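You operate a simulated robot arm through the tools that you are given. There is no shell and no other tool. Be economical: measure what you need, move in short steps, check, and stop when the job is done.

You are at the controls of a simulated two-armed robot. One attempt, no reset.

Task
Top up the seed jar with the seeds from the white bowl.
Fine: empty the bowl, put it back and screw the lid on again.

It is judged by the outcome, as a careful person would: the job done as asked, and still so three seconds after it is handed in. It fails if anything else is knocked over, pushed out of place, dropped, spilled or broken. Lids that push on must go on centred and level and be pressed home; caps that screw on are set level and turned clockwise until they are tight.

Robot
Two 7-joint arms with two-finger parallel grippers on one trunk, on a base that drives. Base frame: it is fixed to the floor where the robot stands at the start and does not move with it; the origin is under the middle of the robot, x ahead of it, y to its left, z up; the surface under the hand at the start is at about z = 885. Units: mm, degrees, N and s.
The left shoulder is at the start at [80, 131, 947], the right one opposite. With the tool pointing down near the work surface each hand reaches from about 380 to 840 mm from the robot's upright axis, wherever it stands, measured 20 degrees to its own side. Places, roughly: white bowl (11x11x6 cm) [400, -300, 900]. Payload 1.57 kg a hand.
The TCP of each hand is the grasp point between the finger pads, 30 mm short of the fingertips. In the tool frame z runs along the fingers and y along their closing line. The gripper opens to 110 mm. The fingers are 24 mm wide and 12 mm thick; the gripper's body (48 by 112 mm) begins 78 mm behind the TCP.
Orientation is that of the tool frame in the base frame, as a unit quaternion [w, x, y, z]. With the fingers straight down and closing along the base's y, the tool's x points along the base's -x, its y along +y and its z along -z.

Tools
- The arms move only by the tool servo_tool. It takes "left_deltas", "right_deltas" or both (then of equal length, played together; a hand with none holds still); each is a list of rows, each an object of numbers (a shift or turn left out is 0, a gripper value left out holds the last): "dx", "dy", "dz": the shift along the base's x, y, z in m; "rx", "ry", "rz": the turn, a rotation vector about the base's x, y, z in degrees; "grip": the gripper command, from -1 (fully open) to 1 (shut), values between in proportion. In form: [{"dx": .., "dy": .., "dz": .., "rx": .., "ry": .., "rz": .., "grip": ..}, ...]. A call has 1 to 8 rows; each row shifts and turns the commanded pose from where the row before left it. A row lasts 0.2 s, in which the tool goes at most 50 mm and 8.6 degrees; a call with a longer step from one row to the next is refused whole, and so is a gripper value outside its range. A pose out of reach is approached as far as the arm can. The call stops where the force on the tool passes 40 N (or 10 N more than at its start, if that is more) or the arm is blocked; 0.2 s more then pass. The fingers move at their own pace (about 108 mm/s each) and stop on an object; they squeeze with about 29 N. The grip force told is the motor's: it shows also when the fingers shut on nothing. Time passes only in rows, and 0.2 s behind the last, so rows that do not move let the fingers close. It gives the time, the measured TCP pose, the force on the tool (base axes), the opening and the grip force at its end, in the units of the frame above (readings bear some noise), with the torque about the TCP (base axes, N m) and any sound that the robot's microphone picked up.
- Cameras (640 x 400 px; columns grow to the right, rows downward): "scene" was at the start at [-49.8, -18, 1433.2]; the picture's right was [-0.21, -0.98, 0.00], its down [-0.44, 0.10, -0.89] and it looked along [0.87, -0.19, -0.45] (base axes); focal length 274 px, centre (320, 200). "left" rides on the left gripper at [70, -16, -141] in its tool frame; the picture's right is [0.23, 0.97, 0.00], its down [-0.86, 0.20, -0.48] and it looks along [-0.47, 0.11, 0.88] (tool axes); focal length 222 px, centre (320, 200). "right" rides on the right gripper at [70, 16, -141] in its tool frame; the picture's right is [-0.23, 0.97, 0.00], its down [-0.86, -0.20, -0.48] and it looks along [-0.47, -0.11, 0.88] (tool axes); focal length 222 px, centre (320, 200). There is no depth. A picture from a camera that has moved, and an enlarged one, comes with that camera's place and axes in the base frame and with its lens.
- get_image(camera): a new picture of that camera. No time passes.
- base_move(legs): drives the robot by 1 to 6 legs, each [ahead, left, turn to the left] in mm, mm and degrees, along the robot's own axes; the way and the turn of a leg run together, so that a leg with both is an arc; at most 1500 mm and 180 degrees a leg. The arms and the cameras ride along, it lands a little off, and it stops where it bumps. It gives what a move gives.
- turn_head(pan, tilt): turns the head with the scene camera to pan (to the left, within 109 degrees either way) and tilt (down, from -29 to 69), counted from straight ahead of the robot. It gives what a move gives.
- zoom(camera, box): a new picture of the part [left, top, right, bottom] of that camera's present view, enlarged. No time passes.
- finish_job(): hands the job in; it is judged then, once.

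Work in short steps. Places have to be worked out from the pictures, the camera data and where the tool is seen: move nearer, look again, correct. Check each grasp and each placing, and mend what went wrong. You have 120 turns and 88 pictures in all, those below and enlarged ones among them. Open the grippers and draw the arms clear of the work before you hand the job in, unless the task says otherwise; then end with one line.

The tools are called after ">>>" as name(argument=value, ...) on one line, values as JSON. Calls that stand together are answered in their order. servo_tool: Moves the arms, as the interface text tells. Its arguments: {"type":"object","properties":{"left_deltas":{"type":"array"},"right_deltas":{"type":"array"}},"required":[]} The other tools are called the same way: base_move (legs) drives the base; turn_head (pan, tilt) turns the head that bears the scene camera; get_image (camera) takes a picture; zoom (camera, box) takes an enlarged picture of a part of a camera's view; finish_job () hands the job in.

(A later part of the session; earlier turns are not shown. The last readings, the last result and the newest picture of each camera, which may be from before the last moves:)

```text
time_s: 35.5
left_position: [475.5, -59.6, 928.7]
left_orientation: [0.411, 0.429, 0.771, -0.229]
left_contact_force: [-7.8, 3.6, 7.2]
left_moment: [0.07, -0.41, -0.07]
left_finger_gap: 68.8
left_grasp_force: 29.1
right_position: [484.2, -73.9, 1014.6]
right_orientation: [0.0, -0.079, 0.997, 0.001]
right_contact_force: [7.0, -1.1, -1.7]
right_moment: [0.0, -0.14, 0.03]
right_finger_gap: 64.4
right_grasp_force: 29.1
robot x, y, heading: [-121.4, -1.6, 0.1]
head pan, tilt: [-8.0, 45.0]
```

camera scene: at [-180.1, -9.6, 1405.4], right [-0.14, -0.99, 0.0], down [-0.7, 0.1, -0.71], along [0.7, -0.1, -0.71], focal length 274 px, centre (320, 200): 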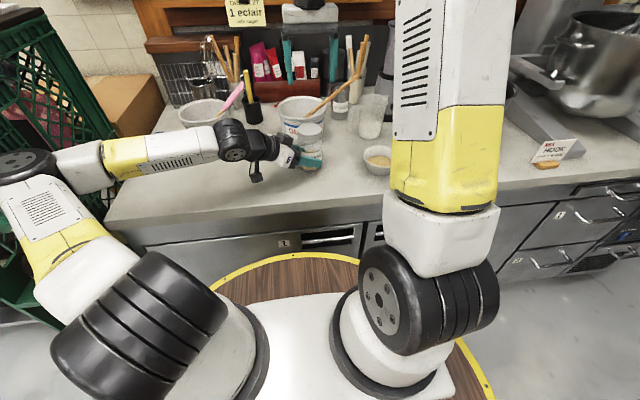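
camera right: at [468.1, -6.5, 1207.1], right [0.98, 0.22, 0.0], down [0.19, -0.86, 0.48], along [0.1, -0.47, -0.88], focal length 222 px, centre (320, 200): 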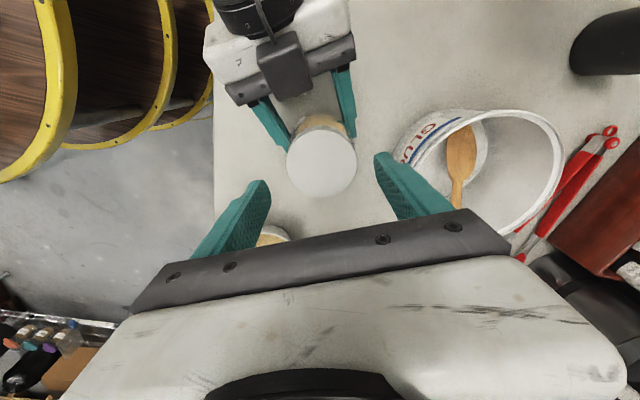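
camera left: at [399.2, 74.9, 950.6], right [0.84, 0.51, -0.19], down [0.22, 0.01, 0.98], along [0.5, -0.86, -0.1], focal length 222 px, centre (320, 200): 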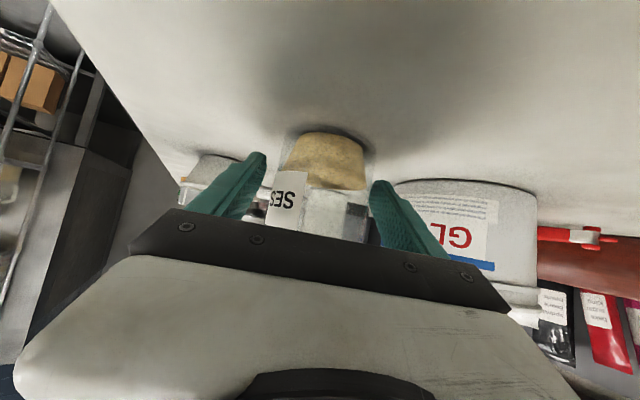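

Torque is near zero now. I continue another 56°.

>>> servo_tool(right_deltas=[{"rz": 8}, {"rz": 8, "dz": 0.0002}, {"rz": 8, "dz": 0.0002}, {"rz": 8, "dz": 0.0002}, {"rz": 8, "dz": 0.0002}, {"rz": 8, "dz": 0.0002}, {"rz": 8, "dz": 0.0002}, {}])

>>> zoom(camera="scene", box=[250, 90, 370, 190])

```text
time_s: 37.4
left_position: [476.2, -60.1, 927.4]
left_orientation: [0.411, 0.429, 0.772, -0.228]
left_contact_force: [-6.8, 1.9, 11.4]
left_moment: [-0.3, -0.48, -0.07]
left_finger_gap: 68.4
left_grasp_force: 28.7
right_position: [485.2, -74.8, 1015.6]
right_orientation: [0.001, -0.538, 0.843, 0.0]
right_contact_force: [7.4, -1.4, -11.4]
right_moment: [-0.02, -0.2, -0.04]
right_finger_gap: 64.5
right_grasp_force: 28.7
robot x, y, heading: [-121.3, -1.3, -0.2]
head pan, tilt: [-8.0, 45.0]
```

```text
4.00 times, centred on (310, 140) of scene
camera zoom: at [-180.0, -9.5, 1405.4], right [-0.14, -0.99, 0.0], down [-0.7, 0.1, -0.71], along [0.7, -0.1, -0.71], focal length 1094 px, centre (360, 440)
```

zoom: 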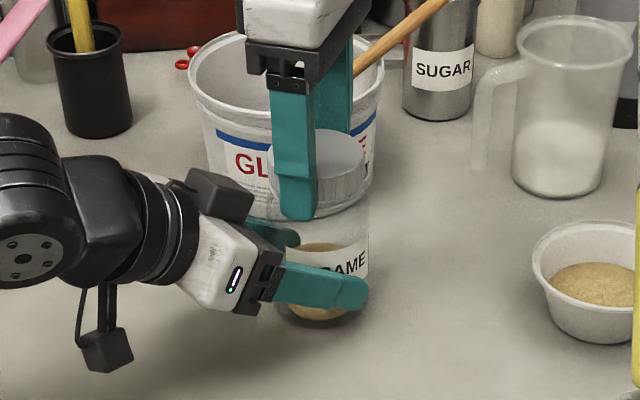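

The lid has turned about 120° and the jar is steady. The slight upward pull means I rose faster than the thread, so I continue turning without rise to use more wrist range.

>>> servo_tool(right_deltas=[{"rz": 8}, {"rz": 8}, {"rz": 8}, {"rz": 8}, {"rz": 8}, {"rz": 8}, {"rz": 8}, {}])

```text
time_s: 39.1
left_position: [475.7, -59.8, 928.9]
left_orientation: [0.411, 0.428, 0.772, -0.228]
left_contact_force: [-2.8, 2.9, 12.3]
left_moment: [-0.33, -0.45, -0.02]
left_finger_gap: 68.3
left_grasp_force: 29.4
right_position: [485.8, -74.7, 1016.2]
right_orientation: [-0.001, 0.87, -0.493, 0.0]
right_contact_force: [6.3, -3.3, -6.6]
right_moment: [-0.16, -0.08, 0.01]
right_finger_gap: 64.4
right_grasp_force: 29.2
robot x, y, heading: [-122.4, -1.5, -0.4]
head pan, tilt: [-8.0, 45.0]
```

Still free to turn, so I do another 48°.

>>> servo_tool(right_deltas=[{"rz": 8}, {"rz": 8}, {"rz": 8}, {"rz": 8}, {"rz": 8}, {"rz": 8}, {}])

```text
time_s: 40.8
left_position: [476.3, -59.0, 928.0]
left_orientation: [0.41, 0.428, 0.773, -0.227]
left_contact_force: [-0.2, 2.4, 5.8]
left_moment: [0.13, -0.24, 0.05]
left_finger_gap: 68.0
left_grasp_force: 29.1
right_position: [485.1, -75.6, 1014.6]
right_orientation: [0.0, 0.996, -0.094, 0.001]
right_contact_force: [0.1, 0.1, -0.1]
right_moment: [-0.01, -0.02, 0.0]
right_finger_gap: 64.1
right_grasp_force: 29.0
robot x, y, heading: [-125.2, 0.5, -0.1]
head pan, tilt: [-8.0, 45.0]
```

The force on the right hand is zero, so the lid is likely free. I lift it gently.

>>> servo_tool(right_deltas=[{"dz": 0.004}, {"dz": 0.006}, {"dz": 0.015}, {"dz": 0.02}, {"dz": 0.02}])

>>> zoom(camera="scene", box=[250, 70, 410, 190])

```text
time_s: 42.0
left_position: [475.7, -60.0, 927.9]
left_orientation: [0.411, 0.428, 0.772, -0.228]
left_contact_force: [0.3, 2.7, 4.0]
left_moment: [0.16, -0.14, 0.08]
left_finger_gap: 68.1
left_grasp_force: 29.5
right_position: [484.9, -73.9, 1080.2]
right_orientation: [0.0, 0.995, -0.096, -0.001]
right_contact_force: [-0.2, -0.4, -0.9]
right_moment: [-0.02, -0.04, -0.04]
right_finger_gap: 64.3
right_grasp_force: 28.9
robot x, y, heading: [-120.1, 3.2, 0.0]
head pan, tilt: [-8.0, 45.0]
```

```text
3.33 times, centred on (330, 130) of scene
camera zoom: at [-180.1, -9.4, 1405.4], right [-0.14, -0.99, 0.0], down [-0.7, 0.1, -0.71], along [0.7, -0.1, -0.71], focal length 912 px, centre (287, 433)
```

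zoom: 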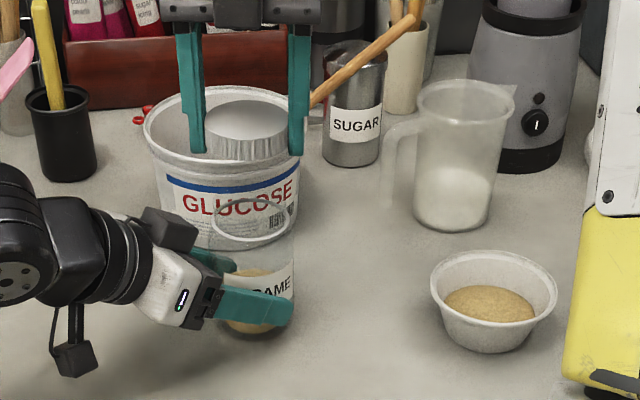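

Lid is off. I carry it to a clear spot at (395,-165) and start descending.

>>> servo_tool(right_deltas=[{"dx": -0.0113, "dy": -0.0114, "rz": -8}, {"dx": -0.0113, "dy": -0.0114, "rz": -8}, {"dx": -0.0113, "dy": -0.0114, "rz": -8}, {"dx": -0.0113, "dy": -0.0114, "rz": -8}, {"dx": -0.0113, "dy": -0.0114, "rz": -8}, {"dx": -0.0113, "dy": -0.0114, "rz": -8}, {"dx": -0.0113, "dy": -0.0114, "rz": -8}, {"dx": -0.0113, "dy": -0.0114, "rz": -8}])

>>> servo_tool(right_deltas=[{"dz": -0.03, "rz": -8}, {"dz": -0.03, "rz": -6}, {"dz": -0.03}, {"dz": -0.025}, {"dz": -0.018}, {"dz": -0.01}, {}])

>>> get_image(camera="scene")

>>> get_image(camera="right")

```text
time_s: 43.8
left_position: [475.9, -58.8, 928.3]
left_orientation: [0.41, 0.428, 0.772, -0.229]
left_contact_force: [-0.7, -0.1, 1.0]
left_moment: [0.02, -0.03, -0.03]
left_finger_gap: 68.5
left_grasp_force: 29.1
right_position: [393.7, -165.5, 1081.1]
right_orientation: [0.001, 0.792, -0.61, 0.0]
right_contact_force: [0.7, 0.8, 0.4]
right_moment: [-0.05, 0.02, 0.0]
right_finger_gap: 64.6
right_grasp_force: 29.1
robot x, y, heading: [-122.6, -0.5, -0.1]
head pan, tilt: [-8.0, 45.0]
```

```text
time_s: 45.4
left_position: [475.9, -58.2, 928.1]
left_orientation: [0.411, 0.428, 0.772, -0.228]
left_contact_force: [-0.7, 0.4, 0.5]
left_moment: [0.06, -0.02, 0.02]
left_finger_gap: 68.2
left_grasp_force: 28.7
right_position: [394.8, -165.8, 937.3]
right_orientation: [0.0, 0.713, -0.701, 0.0]
right_contact_force: [0.3, 0.2, -0.1]
right_moment: [-0.02, 0.01, 0.01]
right_finger_gap: 64.6
right_grasp_force: 29.1
robot x, y, heading: [-120.7, -2.5, 0.1]
head pan, tilt: [-8.0, 45.0]
```

```text
50 pictures are left
camera scene: at [-180.1, -9.5, 1405.4], right [-0.14, -0.99, 0.0], down [-0.7, 0.1, -0.71], along [0.7, -0.1, -0.71], focal length 274 px, centre (320, 200)
```

scene: 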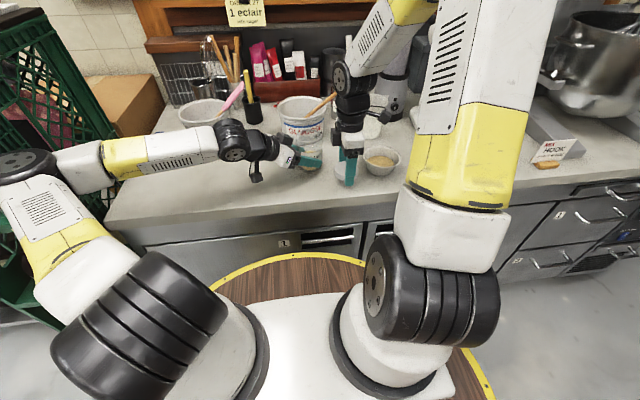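

```text
49 pictures are left
camera right: at [379.6, -235.6, 1078.1], right [-0.98, 0.21, 0.0], down [0.19, 0.86, 0.48], along [0.1, 0.47, -0.88], focal length 222 px, centre (320, 200)
```

right: 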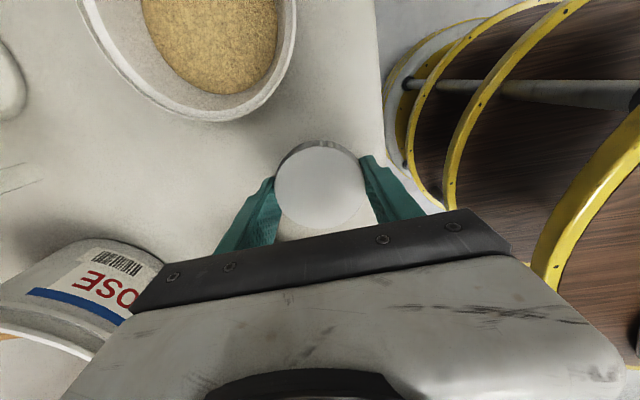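

I lower the lid in small steps until it touches.

>>> servo_tool(right_deltas=[{"dz": -0.004}, {"dz": -0.003}, {"dz": -0.003}, {"dz": -0.002}, {"dz": -0.002}, {}])

```text
time_s: 46.8
left_position: [476.3, -60.6, 927.5]
left_orientation: [0.41, 0.428, 0.772, -0.228]
left_contact_force: [0.0, 0.5, -0.8]
left_moment: [0.06, -0.01, 0.01]
left_finger_gap: 68.0
left_grasp_force: 28.8
right_position: [394.3, -165.8, 923.2]
right_orientation: [0.0, 0.713, -0.701, 0.0]
right_contact_force: [0.2, 0.2, 0.4]
right_moment: [-0.01, -0.03, 0.01]
right_finger_gap: 64.4
right_grasp_force: 29.3
robot x, y, heading: [-120.9, -3.4, -0.0]
head pan, tilt: [-8.0, 45.0]
```

>>> servo_tool(right_deltas=[{"dz": -0.002}, {"dz": -0.0015}, {"dz": -0.0015}, {}])

```text
time_s: 47.8
left_position: [476.2, -60.1, 928.6]
left_orientation: [0.411, 0.428, 0.772, -0.227]
left_contact_force: [0.2, -0.2, 0.3]
left_moment: [0.05, 0.03, 0.01]
left_finger_gap: 68.0
left_grasp_force: 28.7
right_position: [394.8, -165.4, 919.5]
right_orientation: [0.0, 0.714, -0.701, 0.0]
right_contact_force: [-0.5, -0.3, -0.2]
right_moment: [-0.01, 0.0, -0.02]
right_finger_gap: 64.1
right_grasp_force: 29.1
robot x, y, heading: [-119.8, 1.0, -0.0]
head pan, tilt: [-8.0, 45.0]
```

No contact yet, so I continue finely; the fingertips would reach the table at about 915.

>>> servo_tool(right_deltas=[{"dz": -0.001}, {"dz": -0.001}, {"dz": -0.001}, {}])

>>> zoom(camera="scene", box=[300, 110, 420, 200])

```text
time_s: 48.8
left_position: [476.8, -59.9, 928.3]
left_orientation: [0.411, 0.428, 0.772, -0.228]
left_contact_force: [0.3, 0.2, -0.5]
left_moment: [0.04, -0.02, 0.01]
left_finger_gap: 68.0
left_grasp_force: 28.8
right_position: [394.4, -166.6, 916.1]
right_orientation: [0.0, 0.713, -0.701, 0.0]
right_contact_force: [0.3, 0.8, 0.0]
right_moment: [0.01, -0.03, -0.01]
right_finger_gap: 64.4
right_grasp_force: 29.5
robot x, y, heading: [-121.0, 0.5, 0.1]
head pan, tilt: [-8.0, 45.0]
```

```text
4.44 times, centred on (360, 155) of scene
camera zoom: at [-180.0, -9.5, 1405.4], right [-0.14, -0.99, 0.0], down [-0.7, 0.1, -0.71], along [0.7, -0.1, -0.71], focal length 1216 px, centre (142, 400)
```

zoom: 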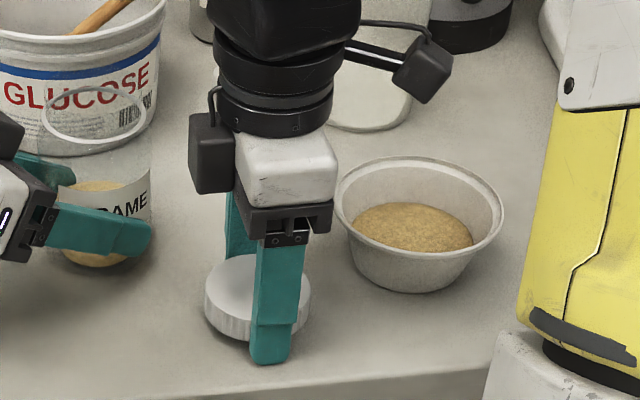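

The fingertips are right at the table, with the lid barely above it. I go down 1 mm more, then release.

>>> servo_tool(right_deltas=[{"dz": -0.001}, {}, {"grip": 0.0}, {"grip": -0.5}, {}, {}])

>>> servo_tool(right_deltas=[{"dz": 0.03}, {"dz": 0.04}, {"dz": 0.04}, {"dz": 0.04}, {}])

>>> zoom(camera="scene", box=[270, 90, 430, 210])

>>> get_image(camera="right")

```text
time_s: 50.1
left_position: [476.4, -59.7, 928.4]
left_orientation: [0.411, 0.428, 0.773, -0.227]
left_contact_force: [-0.4, -0.1, -0.5]
left_moment: [0.04, -0.01, -0.01]
left_finger_gap: 68.1
left_grasp_force: 29.1
right_position: [395.1, -167.0, 914.4]
right_orientation: [0.0, 0.713, -0.701, 0.001]
right_contact_force: [9.5, -0.9, 15.9]
right_moment: [0.0, 0.34, 0.04]
right_finger_gap: 72.8
right_grasp_force: 0.0
robot x, y, heading: [-122.8, 0.1, -0.1]
head pan, tilt: [-8.0, 45.0]
```

```text
time_s: 51.4
left_position: [475.5, -60.1, 929.8]
left_orientation: [0.411, 0.427, 0.772, -0.227]
left_contact_force: [-0.2, -0.2, 0.4]
left_moment: [0.04, 0.06, 0.0]
left_finger_gap: 68.3
left_grasp_force: 29.1
right_position: [394.5, -167.1, 1064.9]
right_orientation: [0.0, 0.713, -0.701, 0.0]
right_contact_force: [0.4, 0.1, 1.0]
right_moment: [-0.01, -0.01, 0.0]
right_finger_gap: 82.5
right_grasp_force: 0.0
robot x, y, heading: [-123.1, 2.7, -0.1]
head pan, tilt: [-8.0, 45.0]
```

```text
3.33 times, centred on (350, 150) of scene
camera zoom: at [-180.0, -9.5, 1405.4], right [-0.14, -0.99, 0.0], down [-0.7, 0.1, -0.71], along [0.7, -0.1, -0.71], focal length 912 px, centre (220, 367)
```

zoom: 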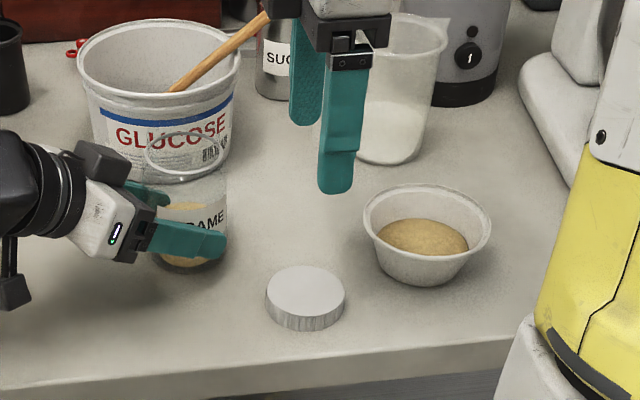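

```text
46 pictures are left
camera right: at [379.3, -236.1, 1205.9], right [-0.98, 0.21, 0.0], down [0.19, 0.86, 0.48], along [0.1, 0.47, -0.88], focal length 222 px, centre (320, 200)
```

right: 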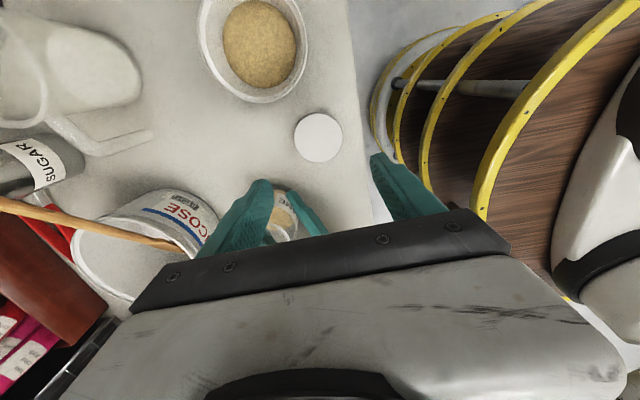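

The lid lies flat at (396,-168). The bowl rim centre is about (435,-279). I plan to pinch the bowl's far wall, hand leaning along the wall, so that pouring tilts toward the robot. I move above the far rim and look.

>>> servo_tool(right_deltas=[{"dx": 0.015, "dy": -0.019, "grip": 0.0}, {"dx": 0.015, "dy": -0.019}, {"dx": 0.015, "dy": -0.019}, {"dx": 0.015, "dy": -0.019}, {"dx": 0.015, "dy": -0.018, "ry": 7.5}, {"dx": 0.015, "dy": -0.018, "ry": 7.5}, {}])

>>> get_image(camera="right")

>>> zoom(camera="scene", box=[300, 90, 460, 190])

```text
time_s: 53.0
left_position: [475.1, -60.6, 928.3]
left_orientation: [0.411, 0.428, 0.772, -0.228]
left_contact_force: [0.2, -0.4, 0.2]
left_moment: [0.02, -0.02, 0.02]
left_finger_gap: 68.2
left_grasp_force: 29.4
right_position: [484.7, -277.2, 1063.9]
right_orientation: [0.092, 0.706, -0.696, -0.093]
right_contact_force: [-0.3, 0.3, 0.1]
right_moment: [-0.03, -0.02, 0.01]
right_finger_gap: 55.1
right_grasp_force: 0.1
robot x, y, heading: [-119.5, -0.9, -0.1]
head pan, tilt: [-8.0, 45.0]
```

```text
45 pictures are left
camera right: at [506.8, -348.2, 1204.5], right [-0.94, 0.21, 0.25], down [0.3, 0.86, 0.41], along [-0.13, 0.47, -0.87], focal length 222 px, centre (320, 200)
```

right: 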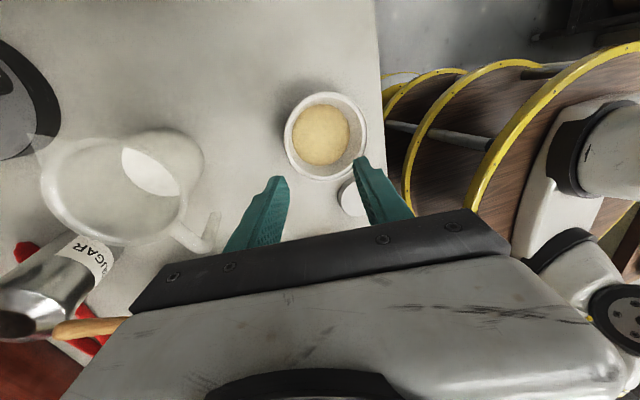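

```text
4.00 times, centred on (380, 140) of scene
camera zoom: at [-180.1, -9.5, 1405.4], right [-0.14, -0.99, 0.0], down [-0.7, 0.1, -0.71], along [0.7, -0.1, -0.71], focal length 1094 px, centre (80, 440)
```

zoom: 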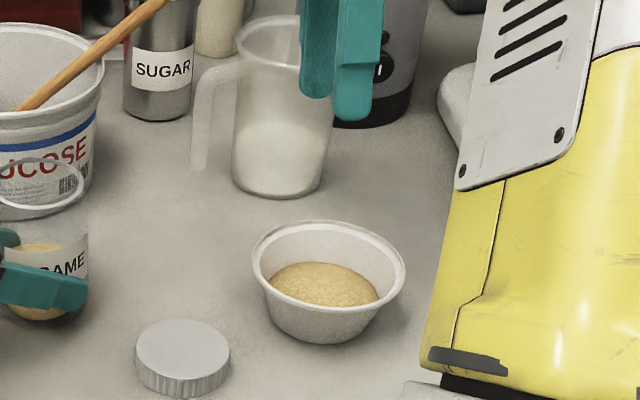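

Triangulated rim centre is (441,-283), rim z about 936. I descend onto the far wall with the TCP slightly above the rim, so the tips stay just clear of the seeds.

>>> servo_tool(right_deltas=[{"dx": 0.003, "dy": -0.003, "dz": -0.03}, {"dx": 0.003, "dy": -0.003, "dz": -0.03}, {"dz": -0.025}, {"dz": -0.02}, {}])

>>> get_image(camera="right")

>>> zoom(camera="scene", box=[320, 110, 440, 190])

```text
time_s: 54.1
left_position: [476.9, -59.9, 927.6]
left_orientation: [0.41, 0.428, 0.773, -0.227]
left_contact_force: [0.6, 0.4, 0.1]
left_moment: [0.04, -0.01, -0.06]
left_finger_gap: 68.2
left_grasp_force: 28.9
right_position: [491.5, -284.3, 960.0]
right_orientation: [0.091, 0.707, -0.695, -0.093]
right_contact_force: [0.1, -0.2, -0.2]
right_moment: [-0.02, -0.01, 0.01]
right_finger_gap: 54.8
right_grasp_force: 0.1
robot x, y, heading: [-120.7, -3.4, 0.1]
head pan, tilt: [-8.0, 45.0]
```

```text
43 pictures are left
camera right: at [512.3, -354.4, 1099.8], right [-0.94, 0.21, 0.25], down [0.3, 0.86, 0.41], along [-0.13, 0.47, -0.87], focal length 222 px, centre (320, 200)
```

right: 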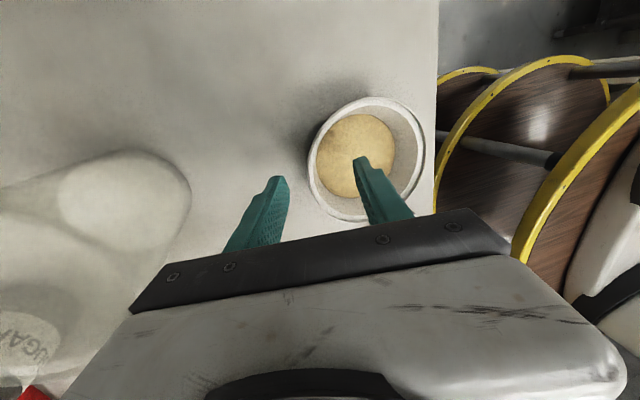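

```text
5.00 times, centred on (380, 150) of scene
camera zoom: at [-180.0, -9.5, 1405.4], right [-0.14, -0.99, 0.0], down [-0.7, 0.1, -0.71], along [0.7, -0.1, -0.71], focal length 1368 px, centre (20, 450)
```

zoom: 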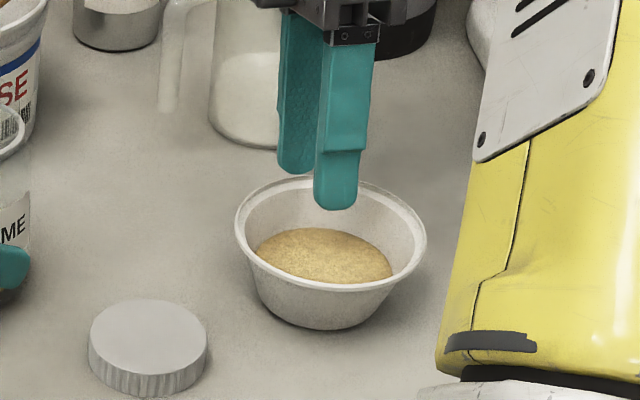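

The inner finger is over the bowl's interior and the wall lies midway between the tips. I descend 19 mm and pinch.

>>> servo_tool(right_deltas=[{"dz": -0.01}, {"dz": -0.009}, {}, {"grip": 0.5}, {"grip": 1}, {}, {}])

>>> zoom(camera="scene", box=[320, 110, 440, 190])

```text
time_s: 55.8
left_position: [475.6, -59.4, 927.6]
left_orientation: [0.41, 0.429, 0.772, -0.227]
left_contact_force: [-0.2, -0.3, -1.0]
left_moment: [0.04, -0.01, 0.05]
left_finger_gap: 67.9
left_grasp_force: 29.2
right_position: [488.9, -284.8, 941.0]
right_orientation: [0.093, 0.707, -0.695, -0.093]
right_contact_force: [-4.1, 0.0, 12.3]
right_moment: [-0.44, 0.94, -0.06]
right_finger_gap: 10.4
right_grasp_force: 28.3
robot x, y, heading: [-119.6, -0.9, 0.2]
head pan, tilt: [-8.0, 45.0]
```

```text
5.00 times, centred on (380, 150) of scene
camera zoom: at [-180.4, -9.3, 1405.4], right [-0.14, -0.99, 0.0], down [-0.7, 0.1, -0.71], along [0.7, -0.1, -0.71], focal length 1368 px, centre (20, 450)
```

zoom: 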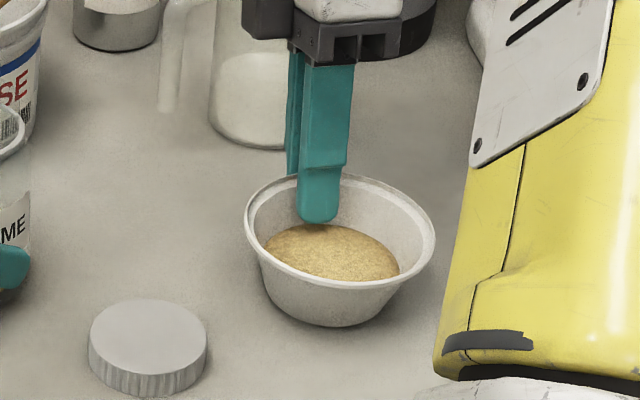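

Pinched (10 mm gap). I lift gently and check that the bowl stays level.

>>> servo_tool(right_deltas=[{"dz": 0.005}, {"dz": 0.01}, {"dz": 0.015}, {"dz": 0.015}, {}])

>>> zoom(camera="scene", box=[320, 100, 440, 180])

```text
time_s: 57.0
left_position: [476.8, -59.8, 927.7]
left_orientation: [0.41, 0.428, 0.773, -0.227]
left_contact_force: [-0.7, 1.0, -0.4]
left_moment: [0.03, -0.01, -0.01]
left_finger_gap: 68.0
left_grasp_force: 29.1
right_position: [489.6, -284.5, 985.4]
right_orientation: [0.092, 0.707, -0.695, -0.093]
right_contact_force: [0.3, 0.2, -1.2]
right_moment: [0.01, -0.1, 0.03]
right_finger_gap: 7.5
right_grasp_force: 26.7
robot x, y, heading: [-124.1, 1.0, 0.1]
head pan, tilt: [-8.0, 45.0]
```

```text
5.00 times, centred on (380, 140) of scene
camera zoom: at [-180.0, -9.5, 1405.4], right [-0.14, -0.99, 0.0], down [-0.7, 0.1, -0.71], along [0.7, -0.1, -0.71], focal length 1368 px, centre (20, 500)
```

zoom: 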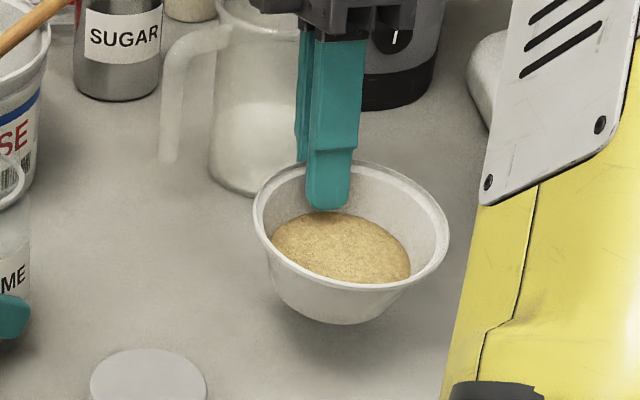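

The bowl is held with only a slight tilt. I raise it to travel height, then carry it toward the far side of the jar.

>>> servo_tool(right_deltas=[{"dz": 0.015}, {"dz": 0.025}, {"dz": 0.025}, {"dz": 0.025, "dy": 0.01}, {"dz": 0.025, "dy": 0.02, "dx": 0.005}, {"dz": 0.02, "dy": 0.025, "dx": 0.01}, {"dy": 0.025, "dx": 0.01}, {"dy": 0.015, "dx": 0.005}])

>>> servo_tool(right_deltas=[{"dy": 0.015, "dx": 0.008}, {"dy": 0.022, "dx": 0.014}, {"dy": 0.022, "dx": 0.014}, {"dy": 0.022, "dx": 0.014}, {"dy": 0.02, "dx": 0.012}, {"dy": 0.013, "dx": 0.007}, {}])

>>> get_image(camera="scene")

>>> get_image(camera="left")

```text
time_s: 58.8
left_position: [476.0, -59.2, 927.7]
left_orientation: [0.41, 0.428, 0.772, -0.228]
left_contact_force: [0.4, -0.6, -0.3]
left_moment: [0.02, 0.02, 0.02]
left_finger_gap: 67.9
left_grasp_force: 28.9
right_position: [520.4, -188.9, 1120.7]
right_orientation: [0.091, 0.707, -0.696, -0.093]
right_contact_force: [-0.3, -0.2, -1.8]
right_moment: [0.04, -0.09, -0.01]
right_finger_gap: 7.6
right_grasp_force: 27.2
robot x, y, heading: [-121.5, -1.4, -0.0]
head pan, tilt: [-8.0, 45.0]
```

```text
time_s: 60.4
left_position: [476.5, -59.3, 928.1]
left_orientation: [0.411, 0.428, 0.772, -0.227]
left_contact_force: [-0.1, 0.1, -0.4]
left_moment: [0.04, -0.01, 0.0]
left_finger_gap: 68.3
left_grasp_force: 29.1
right_position: [586.9, -75.7, 1118.8]
right_orientation: [0.092, 0.706, -0.695, -0.095]
right_contact_force: [0.1, 0.3, -1.8]
right_moment: [0.02, -0.08, -0.01]
right_finger_gap: 7.6
right_grasp_force: 27.4
right hand out of reach, approached as far as the arm can: row 6
robot x, y, heading: [-121.5, -0.9, -0.0]
head pan, tilt: [-8.0, 45.0]
```

```text
39 pictures are left
camera scene: at [-180.0, -9.5, 1405.4], right [-0.14, -0.99, 0.0], down [-0.7, 0.1, -0.71], along [0.7, -0.1, -0.71], focal length 274 px, centre (320, 200)
```

scene: 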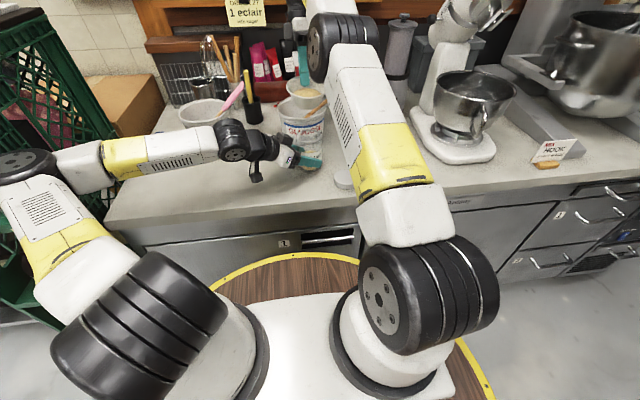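

```text
38 pictures are left
camera left: at [380.7, 64.2, 949.9], right [0.76, 0.62, -0.19], down [0.21, 0.04, 0.98], along [0.62, -0.78, -0.1], focal length 222 px, centre (320, 200)
```

left: 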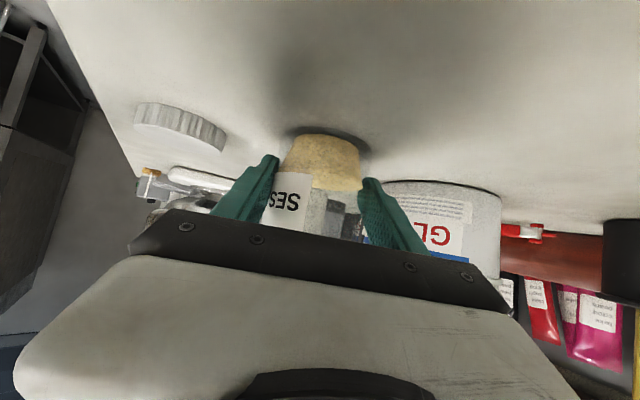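

The arm is close to its reach limit, but pitching forward will ease that. I tilt by 24° and lower the lip to just above the jar mouth.

>>> servo_tool(right_deltas=[{"ry": -6, "dx": 0.001, "dy": 0.002}, {"ry": -6, "dx": 0.002, "dy": 0.002, "dz": -0.008}, {"ry": -6, "dx": 0.002, "dy": 0.001, "dz": -0.01}, {"ry": -6, "dz": -0.01}, {"dz": -0.011}, {}])

>>> zoom(camera="scene", box=[240, 60, 380, 180])

>>> get_image(camera="right")

```text
time_s: 61.8
left_position: [475.1, -59.9, 927.7]
left_orientation: [0.41, 0.428, 0.772, -0.227]
left_contact_force: [0.7, 1.0, -0.1]
left_moment: [0.05, -0.02, 0.0]
left_finger_gap: 68.2
left_grasp_force: 28.9
right_position: [591.1, -72.5, 1079.4]
right_orientation: [-0.054, 0.71, -0.7, 0.056]
right_contact_force: [0.0, 0.4, -1.6]
right_moment: [0.01, -0.05, -0.03]
right_finger_gap: 7.5
right_grasp_force: 27.2
robot x, y, heading: [-119.5, 3.5, 0.2]
head pan, tilt: [-8.0, 45.0]
```

```text
3.33 times, centred on (310, 120) of scene
camera zoom: at [-180.0, -9.5, 1405.4], right [-0.14, -0.99, 0.0], down [-0.7, 0.1, -0.71], along [0.7, -0.1, -0.71], focal length 912 px, centre (353, 467)
```

zoom: 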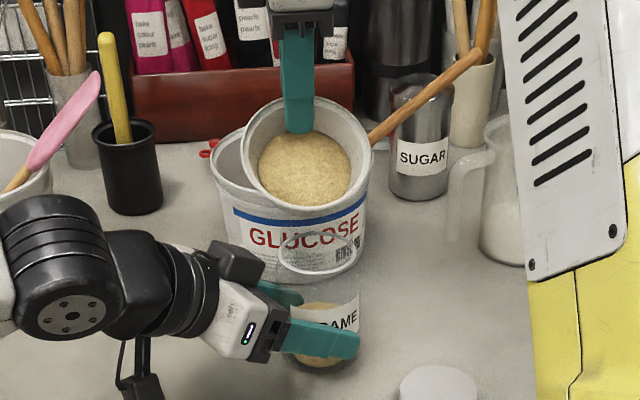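

```text
36 pictures are left
camera right: at [554.3, -142.2, 1216.3], right [-0.97, 0.21, -0.15], down [0.11, 0.86, 0.5], along [0.24, 0.47, -0.85], focal length 222 px, centre (320, 200)
```

right: 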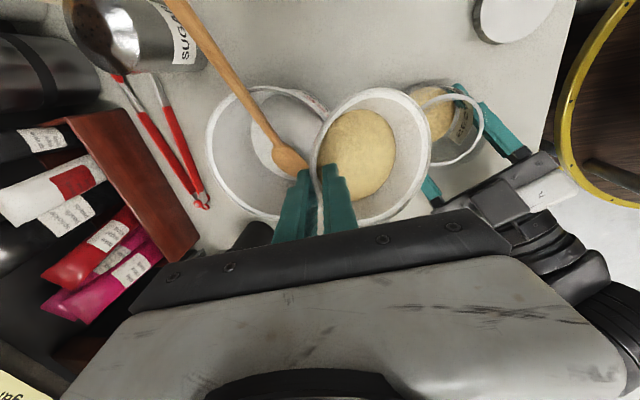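

The lip sits over the jar mouth's far half, about 30 mm above it. I correct a small sideways roll, then tilt slowly around the lip from 24° to 42°.

>>> servo_tool(right_deltas=[{"rx": -5, "dy": 0.003}, {"ry": -6, "dx": -0.0062, "dz": 0.0088}, {}, {"ry": -6, "dx": -0.0071, "dz": 0.0082}, {}, {"ry": -6, "dx": -0.008, "dz": 0.0072}, {}, {}])

>>> zoom(camera="scene", box=[240, 60, 380, 180])

>>> get_image(camera="right")

```text
time_s: 63.5
left_position: [477.2, -60.2, 927.1]
left_orientation: [0.411, 0.428, 0.772, -0.228]
left_contact_force: [0.1, 0.3, 0.1]
left_moment: [0.06, -0.02, 0.01]
left_finger_gap: 68.0
left_grasp_force: 29.1
right_position: [571.0, -69.2, 1104.6]
right_orientation: [-0.132, 0.69, -0.683, 0.198]
right_contact_force: [-0.5, 0.1, -1.7]
right_moment: [0.01, 0.04, 0.0]
right_finger_gap: 7.8
right_grasp_force: 27.1
robot x, y, heading: [-123.0, 0.9, 0.3]
head pan, tilt: [-8.0, 45.0]
```

```text
3.33 times, centred on (310, 120) of scene
camera zoom: at [-180.0, -9.5, 1405.4], right [-0.14, -0.99, 0.0], down [-0.7, 0.1, -0.71], along [0.7, -0.1, -0.71], focal length 912 px, centre (353, 467)
```

zoom: 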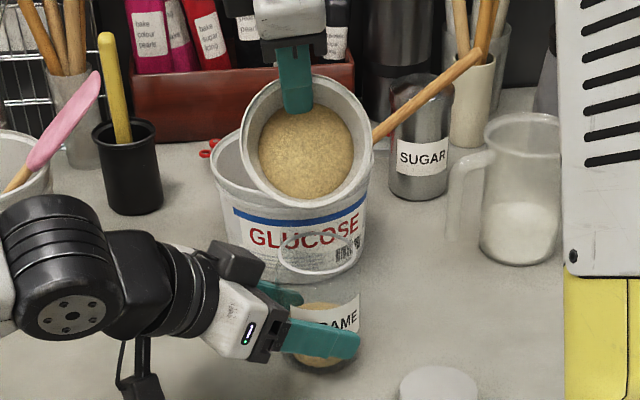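

```text
34 pictures are left
camera right: at [490.8, -126.7, 1227.8], right [-0.87, 0.2, -0.46], down [-0.03, 0.9, 0.44], along [0.5, 0.39, -0.77], focal length 222 px, centre (320, 200)
```

right: 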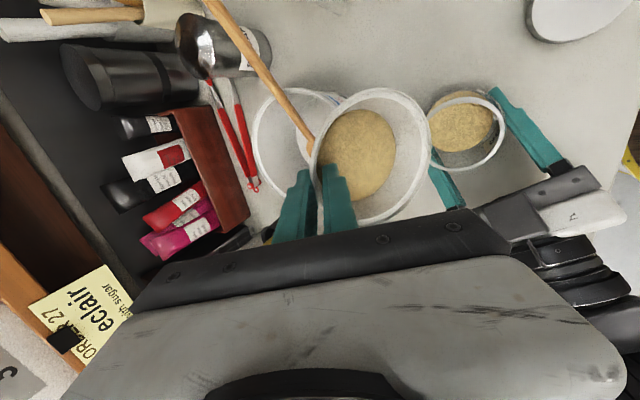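

No flow yet. The lip is at about (504,-74) against a mouth centre of about (480,-78), so I shift inward while tilting on to 60°.

>>> servo_tool(right_deltas=[{"dy": -0.003, "dx": -0.002}, {"ry": -6, "dx": -0.0108, "dz": 0.0072, "dy": -0.003}, {}, {"ry": -6, "dx": -0.0115, "dz": 0.0061}, {}, {"ry": -6, "dx": -0.009, "dz": 0.0053}, {}, {}])

>>> zoom(camera="scene", box=[240, 60, 380, 180])

>>> get_image(camera="right")

```text
time_s: 65.3
left_position: [475.2, -59.7, 929.0]
left_orientation: [0.411, 0.427, 0.772, -0.228]
left_contact_force: [1.0, 0.8, 0.5]
left_moment: [0.06, 0.0, 0.0]
left_finger_gap: 67.9
left_grasp_force: 29.2
right_position: [536.9, -74.8, 1122.2]
right_orientation: [0.238, -0.65, 0.655, -0.303]
right_contact_force: [0.4, 0.7, -1.1]
right_moment: [0.03, 0.0, -0.04]
right_finger_gap: 8.0
right_grasp_force: 26.7
robot x, y, heading: [-121.7, -3.2, -0.1]
head pan, tilt: [-8.0, 45.0]
```

```text
3.33 times, centred on (310, 120) of scene
camera zoom: at [-180.0, -9.5, 1405.4], right [-0.14, -0.99, 0.0], down [-0.7, 0.1, -0.71], along [0.7, -0.1, -0.71], focal length 912 px, centre (353, 467)
```

zoom: 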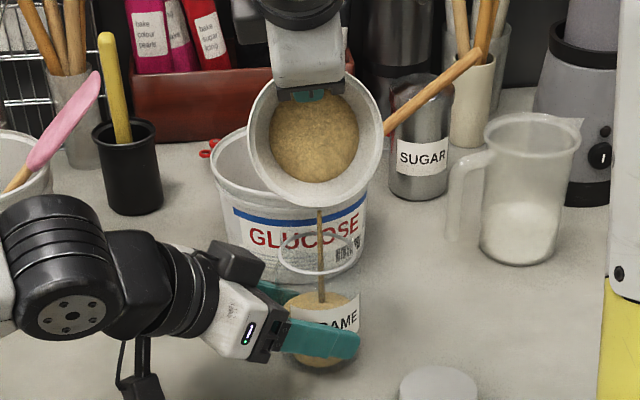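

```text
32 pictures are left
camera right: at [422.7, -133.0, 1215.6], right [-0.68, 0.2, -0.71], down [-0.16, 0.9, 0.41], along [0.71, 0.39, -0.58], focal length 222 px, centre (320, 200)
```

right: 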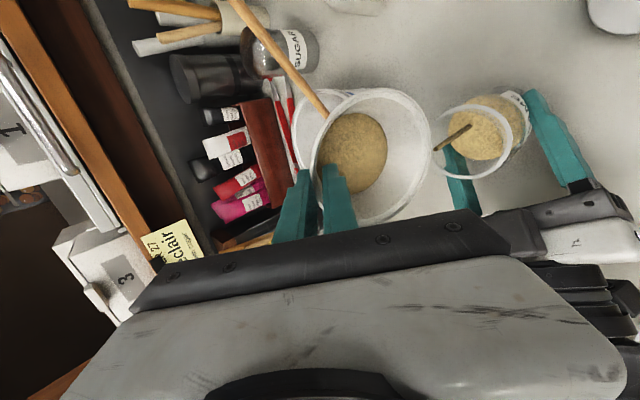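

Seeds are flowing in a narrow stream into the jar. I shift 5 mm further inward and keep tilting slowly with pauses.

>>> servo_tool(right_deltas=[{"dx": -0.005}, {}, {}, {"ry": -5, "dx": -0.008, "dz": 0.0035}, {}, {}, {}, {}])

>>> zoom(camera="scene", box=[240, 60, 380, 180])

```text
time_s: 67.2
left_position: [476.8, -59.8, 928.8]
left_orientation: [0.411, 0.428, 0.772, -0.228]
left_contact_force: [-0.6, 0.0, -0.7]
left_moment: [0.06, 0.02, 0.0]
left_finger_gap: 68.0
left_grasp_force: 29.2
right_position: [523.6, -75.9, 1124.6]
right_orientation: [0.266, -0.637, 0.643, -0.331]
right_contact_force: [-0.3, -0.3, -0.8]
right_moment: [0.02, 0.0, 0.01]
right_finger_gap: 7.5
right_grasp_force: 27.3
robot x, y, heading: [-120.5, 1.2, 0.0]
head pan, tilt: [-8.0, 45.0]
```

```text
3.33 times, centred on (310, 120) of scene
camera zoom: at [-180.0, -9.5, 1405.4], right [-0.14, -0.99, 0.0], down [-0.7, 0.1, -0.71], along [0.7, -0.1, -0.71], focal length 912 px, centre (353, 467)
```

zoom: 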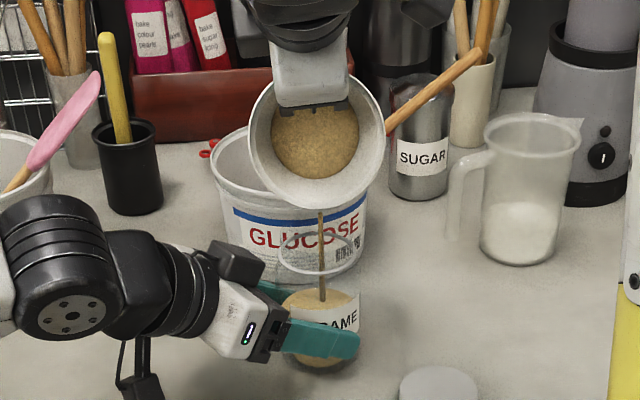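

Still flowing cleanly. I continue tilting in steps with waits.

>>> servo_tool(right_deltas=[{"ry": -6, "dx": -0.0099, "dz": 0.0035}, {}, {}, {}, {"ry": -6, "dx": -0.0102, "dz": 0.0024}, {}, {}, {}])

>>> zoom(camera="scene", box=[240, 60, 380, 180])

>>> get_image(camera="right")

```text
time_s: 69.0
left_position: [475.7, -58.6, 927.0]
left_orientation: [0.411, 0.428, 0.773, -0.227]
left_contact_force: [0.1, -0.1, -0.2]
left_moment: [0.05, -0.02, 0.0]
left_finger_gap: 68.0
left_grasp_force: 28.7
right_position: [502.5, -75.9, 1132.0]
right_orientation: [0.331, -0.6, 0.612, -0.395]
right_contact_force: [-0.3, 0.6, -1.1]
right_moment: [0.01, 0.03, -0.04]
right_finger_gap: 7.6
right_grasp_force: 26.4
robot x, y, heading: [-120.2, -4.4, 0.0]
head pan, tilt: [-8.0, 45.0]
```

```text
3.33 times, centred on (310, 120) of scene
camera zoom: at [-180.0, -9.5, 1405.4], right [-0.14, -0.99, 0.0], down [-0.7, 0.1, -0.71], along [0.7, -0.1, -0.71], focal length 912 px, centre (353, 467)
```

zoom: 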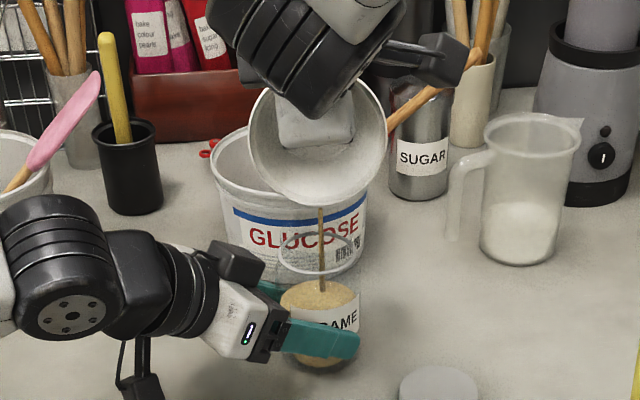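

```text
29 pictures are left
camera right: at [366.7, -133.0, 1187.9], right [-0.44, 0.2, -0.87], down [-0.27, 0.9, 0.34], along [0.85, 0.39, -0.35], focal length 222 px, centre (320, 200)
```

right: 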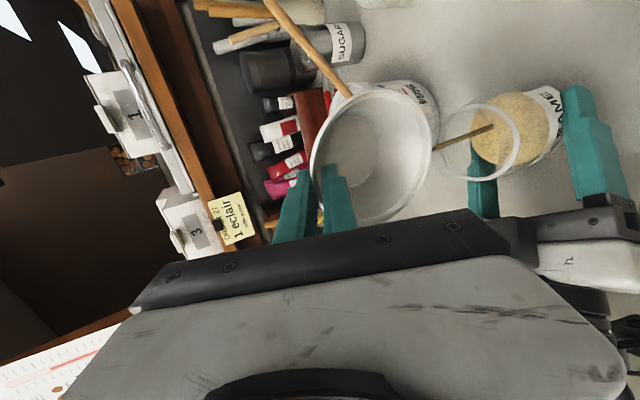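

The bowl looks empty, with a last trickle still falling. I tilt a bit more and wait for the stream to stop.

>>> servo_tool(right_deltas=[{}, {"ry": -6, "dx": -0.0103, "dz": 0.0013}, {}, {}, {"ry": -6, "dx": -0.0105, "dz": 0.0002}, {}, {}, {}])

>>> get_image(camera="right")

```text
time_s: 70.8
left_position: [475.3, -59.1, 927.7]
left_orientation: [0.411, 0.428, 0.772, -0.227]
left_contact_force: [0.2, 0.3, -0.1]
left_moment: [0.07, -0.02, -0.01]
left_finger_gap: 68.0
left_grasp_force: 28.9
right_position: [483.6, -74.5, 1133.8]
right_orientation: [0.395, -0.554, 0.574, -0.455]
right_contact_force: [-0.1, 0.2, -0.5]
right_moment: [0.0, 0.02, 0.02]
right_finger_gap: 7.4
right_grasp_force: 26.6
robot x, y, heading: [-121.9, -1.2, -0.0]
head pan, tilt: [-8.0, 45.0]
```

```text
28 pictures are left
camera right: at [337.1, -132.7, 1159.8], right [-0.25, 0.2, -0.95], down [-0.34, 0.9, 0.28], along [0.91, 0.39, -0.16], focal length 222 px, centre (320, 200)
```

right: 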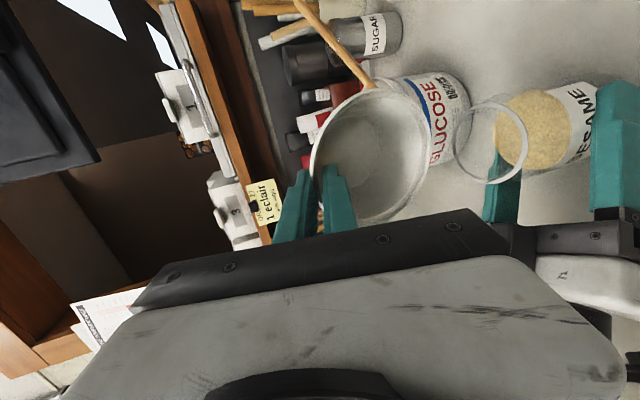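

The bowl is empty. I raise and rotate back about the TCP in reverse order.

>>> servo_tool(right_deltas=[{"dz": 0.01}, {"ry": 8.1, "dz": 0.01}, {"ry": 8.1, "dz": 0.005}, {"ry": 8.1}, {"ry": 8.1}, {"ry": 8.1}, {"ry": 8.1}, {"ry": 8.2}])

>>> servo_tool(right_deltas=[{"ry": 8.2, "dy": -0.01}, {"rx": 5, "dy": -0.025}, {"ry": 8, "dy": -0.03}, {"ry": 8, "dy": -0.03}, {"ry": 8, "dy": -0.03}, {"dy": -0.03}, {"dy": -0.03}, {"dy": -0.019}])

>>> get_image(camera="right")

>>> zoom(camera="scene", box=[270, 60, 450, 200])

```text
time_s: 72.5
left_position: [476.4, -58.5, 927.8]
left_orientation: [0.41, 0.428, 0.772, -0.228]
left_contact_force: [-0.7, -0.6, -1.4]
left_moment: [0.03, 0.03, 0.03]
left_finger_gap: 68.3
left_grasp_force: 28.6
right_position: [482.1, -74.2, 1159.1]
right_orientation: [-0.073, 0.705, -0.692, 0.137]
right_contact_force: [0.2, 0.5, -0.3]
right_moment: [0.04, -0.03, 0.01]
right_finger_gap: 7.7
right_grasp_force: 26.6
robot x, y, heading: [-122.1, 1.2, -0.1]
head pan, tilt: [-8.0, 45.0]
```

```text
time_s: 74.3
left_position: [476.2, -59.6, 928.9]
left_orientation: [0.411, 0.428, 0.772, -0.228]
left_contact_force: [-0.1, -1.5, 0.1]
left_moment: [0.04, -0.01, -0.05]
left_finger_gap: 68.3
left_grasp_force: 29.2
right_position: [483.7, -278.2, 1157.6]
right_orientation: [0.092, 0.707, -0.695, -0.093]
right_contact_force: [-0.2, 1.0, -1.5]
right_moment: [-0.02, -0.02, -0.05]
right_finger_gap: 7.8
right_grasp_force: 27.2
robot x, y, heading: [-124.0, 0.6, -0.2]
head pan, tilt: [-8.0, 45.0]
```

```text
27 pictures are left
camera right: at [505.3, -348.7, 1298.2], right [-0.94, 0.21, 0.25], down [0.3, 0.86, 0.41], along [-0.13, 0.47, -0.87], focal length 222 px, centre (320, 200)
```

right: 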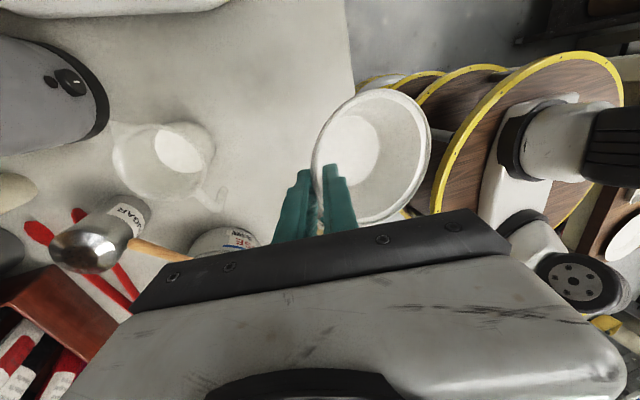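

```text
2.86 times, centred on (360, 130) of scene
camera zoom: at [-180.0, -9.4, 1405.4], right [-0.14, -0.99, 0.0], down [-0.7, 0.1, -0.71], along [0.7, -0.1, -0.71], focal length 782 px, centre (206, 400)
```

zoom: 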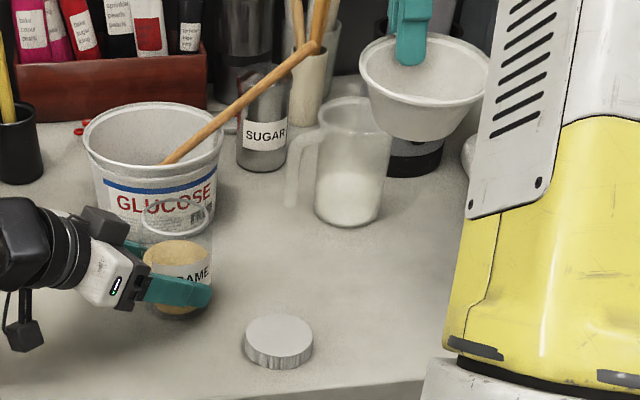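

The bowl is empty, the jar is topped up and nothing is spilled. I lower the bowl to its original spot, levelling it slightly.

>>> servo_tool(right_deltas=[{"dz": -0.03, "dx": 0.002}, {"dz": -0.03, "dx": 0.001, "rx": -4}, {"dz": -0.03}, {"dz": -0.03}, {"dz": -0.03}, {"dz": -0.025}, {"dz": -0.015}, {}])

>>> zoom(camera="scene", box=[320, 110, 440, 190])

```text
time_s: 76.2
left_position: [475.3, -60.1, 928.5]
left_orientation: [0.41, 0.429, 0.772, -0.228]
left_contact_force: [0.0, -0.5, 0.2]
left_moment: [0.05, -0.03, 0.03]
left_finger_gap: 68.4
left_grasp_force: 29.0
right_position: [485.4, -279.5, 967.9]
right_orientation: [0.117, 0.703, -0.698, -0.068]
right_contact_force: [-0.4, -1.0, -1.4]
right_moment: [0.01, -0.07, 0.0]
right_finger_gap: 7.8
right_grasp_force: 27.2
robot x, y, heading: [-120.0, 0.7, 0.1]
head pan, tilt: [-8.0, 45.0]
```

```text
5.00 times, centred on (380, 150) of scene
camera zoom: at [-180.0, -9.5, 1405.4], right [-0.14, -0.99, 0.0], down [-0.7, 0.1, -0.71], along [0.7, -0.1, -0.71], focal length 1368 px, centre (20, 450)
```

zoom: 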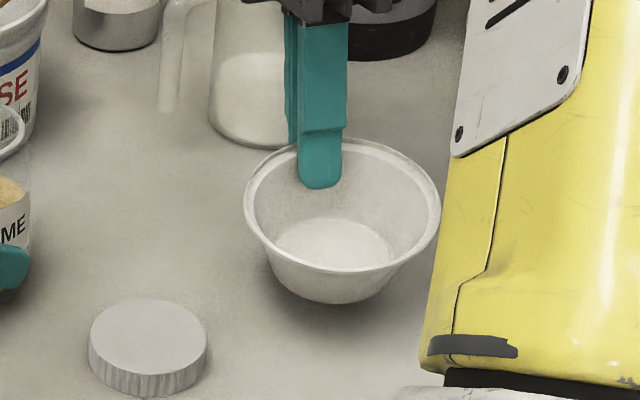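

Level. Compared with its original place it is about 6 mm too far right and a little near; I correct and lower to contact.

>>> servo_tool(right_deltas=[{"dy": 0.006, "dx": 0.004, "dz": -0.005}, {"dz": -0.008}, {"dz": -0.005}, {"dz": -0.003}, {"dz": -0.002}, {}])

```text
time_s: 77.5
left_position: [475.0, -60.8, 927.6]
left_orientation: [0.41, 0.429, 0.772, -0.228]
left_contact_force: [-0.2, 0.6, 0.1]
left_moment: [0.06, 0.02, 0.04]
left_finger_gap: 68.0
left_grasp_force: 28.7
right_position: [490.6, -274.2, 946.6]
right_orientation: [0.117, 0.703, -0.698, -0.068]
right_contact_force: [5.3, -1.7, 15.7]
right_moment: [0.22, 0.8, -0.04]
right_finger_gap: 9.0
right_grasp_force: 27.9
robot x, y, heading: [-121.8, 1.1, -0.1]
head pan, tilt: [-8.0, 45.0]
```

It's touching. I back off 1 mm, release gradually and look.

>>> servo_tool(right_deltas=[{"dz": 0.001}, {"grip": 0.7}, {"grip": 0.5}, {"grip": 0.3}, {}])

>>> servo_tool(right_deltas=[{"dz": 0.015, "dx": 0.003}, {"dz": 0.025, "dx": 0.003}, {"dz": 0.035}, {"dz": 0.035}, {}])

>>> zoom(camera="scene", box=[320, 110, 440, 190])

```text
time_s: 78.8
left_position: [475.5, -60.3, 927.7]
left_orientation: [0.411, 0.429, 0.772, -0.228]
left_contact_force: [-0.1, -0.6, 1.8]
left_moment: [0.03, -0.04, -0.01]
left_finger_gap: 68.0
left_grasp_force: 29.1
right_position: [490.2, -273.3, 946.3]
right_orientation: [0.116, 0.703, -0.698, -0.068]
right_contact_force: [-0.3, -0.5, 0.1]
right_moment: [-0.01, -0.03, 0.0]
right_finger_gap: 38.5
right_grasp_force: 0.0
robot x, y, heading: [-122.8, -0.8, -0.1]
head pan, tilt: [-8.0, 45.0]
```

```text
time_s: 80.0
left_position: [476.6, -59.0, 927.4]
left_orientation: [0.411, 0.428, 0.772, -0.228]
left_contact_force: [-0.4, 0.8, 0.4]
left_moment: [0.08, -0.01, 0.02]
left_finger_gap: 68.3
left_grasp_force: 28.6
right_position: [494.8, -272.5, 1056.7]
right_orientation: [0.116, 0.704, -0.698, -0.069]
right_contact_force: [-0.2, 0.3, 0.6]
right_moment: [-0.01, 0.02, -0.01]
right_finger_gap: 38.5
right_grasp_force: 0.1
robot x, y, heading: [-123.7, 0.7, -0.1]
head pan, tilt: [-8.0, 45.0]
```

```text
5.00 times, centred on (380, 150) of scene
camera zoom: at [-180.0, -9.5, 1405.4], right [-0.14, -0.99, 0.0], down [-0.7, 0.1, -0.71], along [0.7, -0.1, -0.71], focal length 1368 px, centre (20, 450)
```

zoom: 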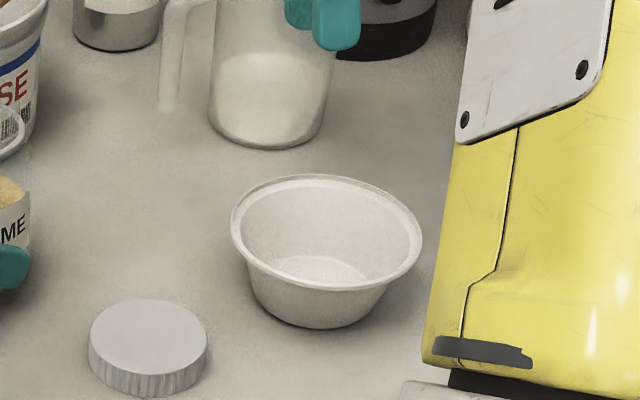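

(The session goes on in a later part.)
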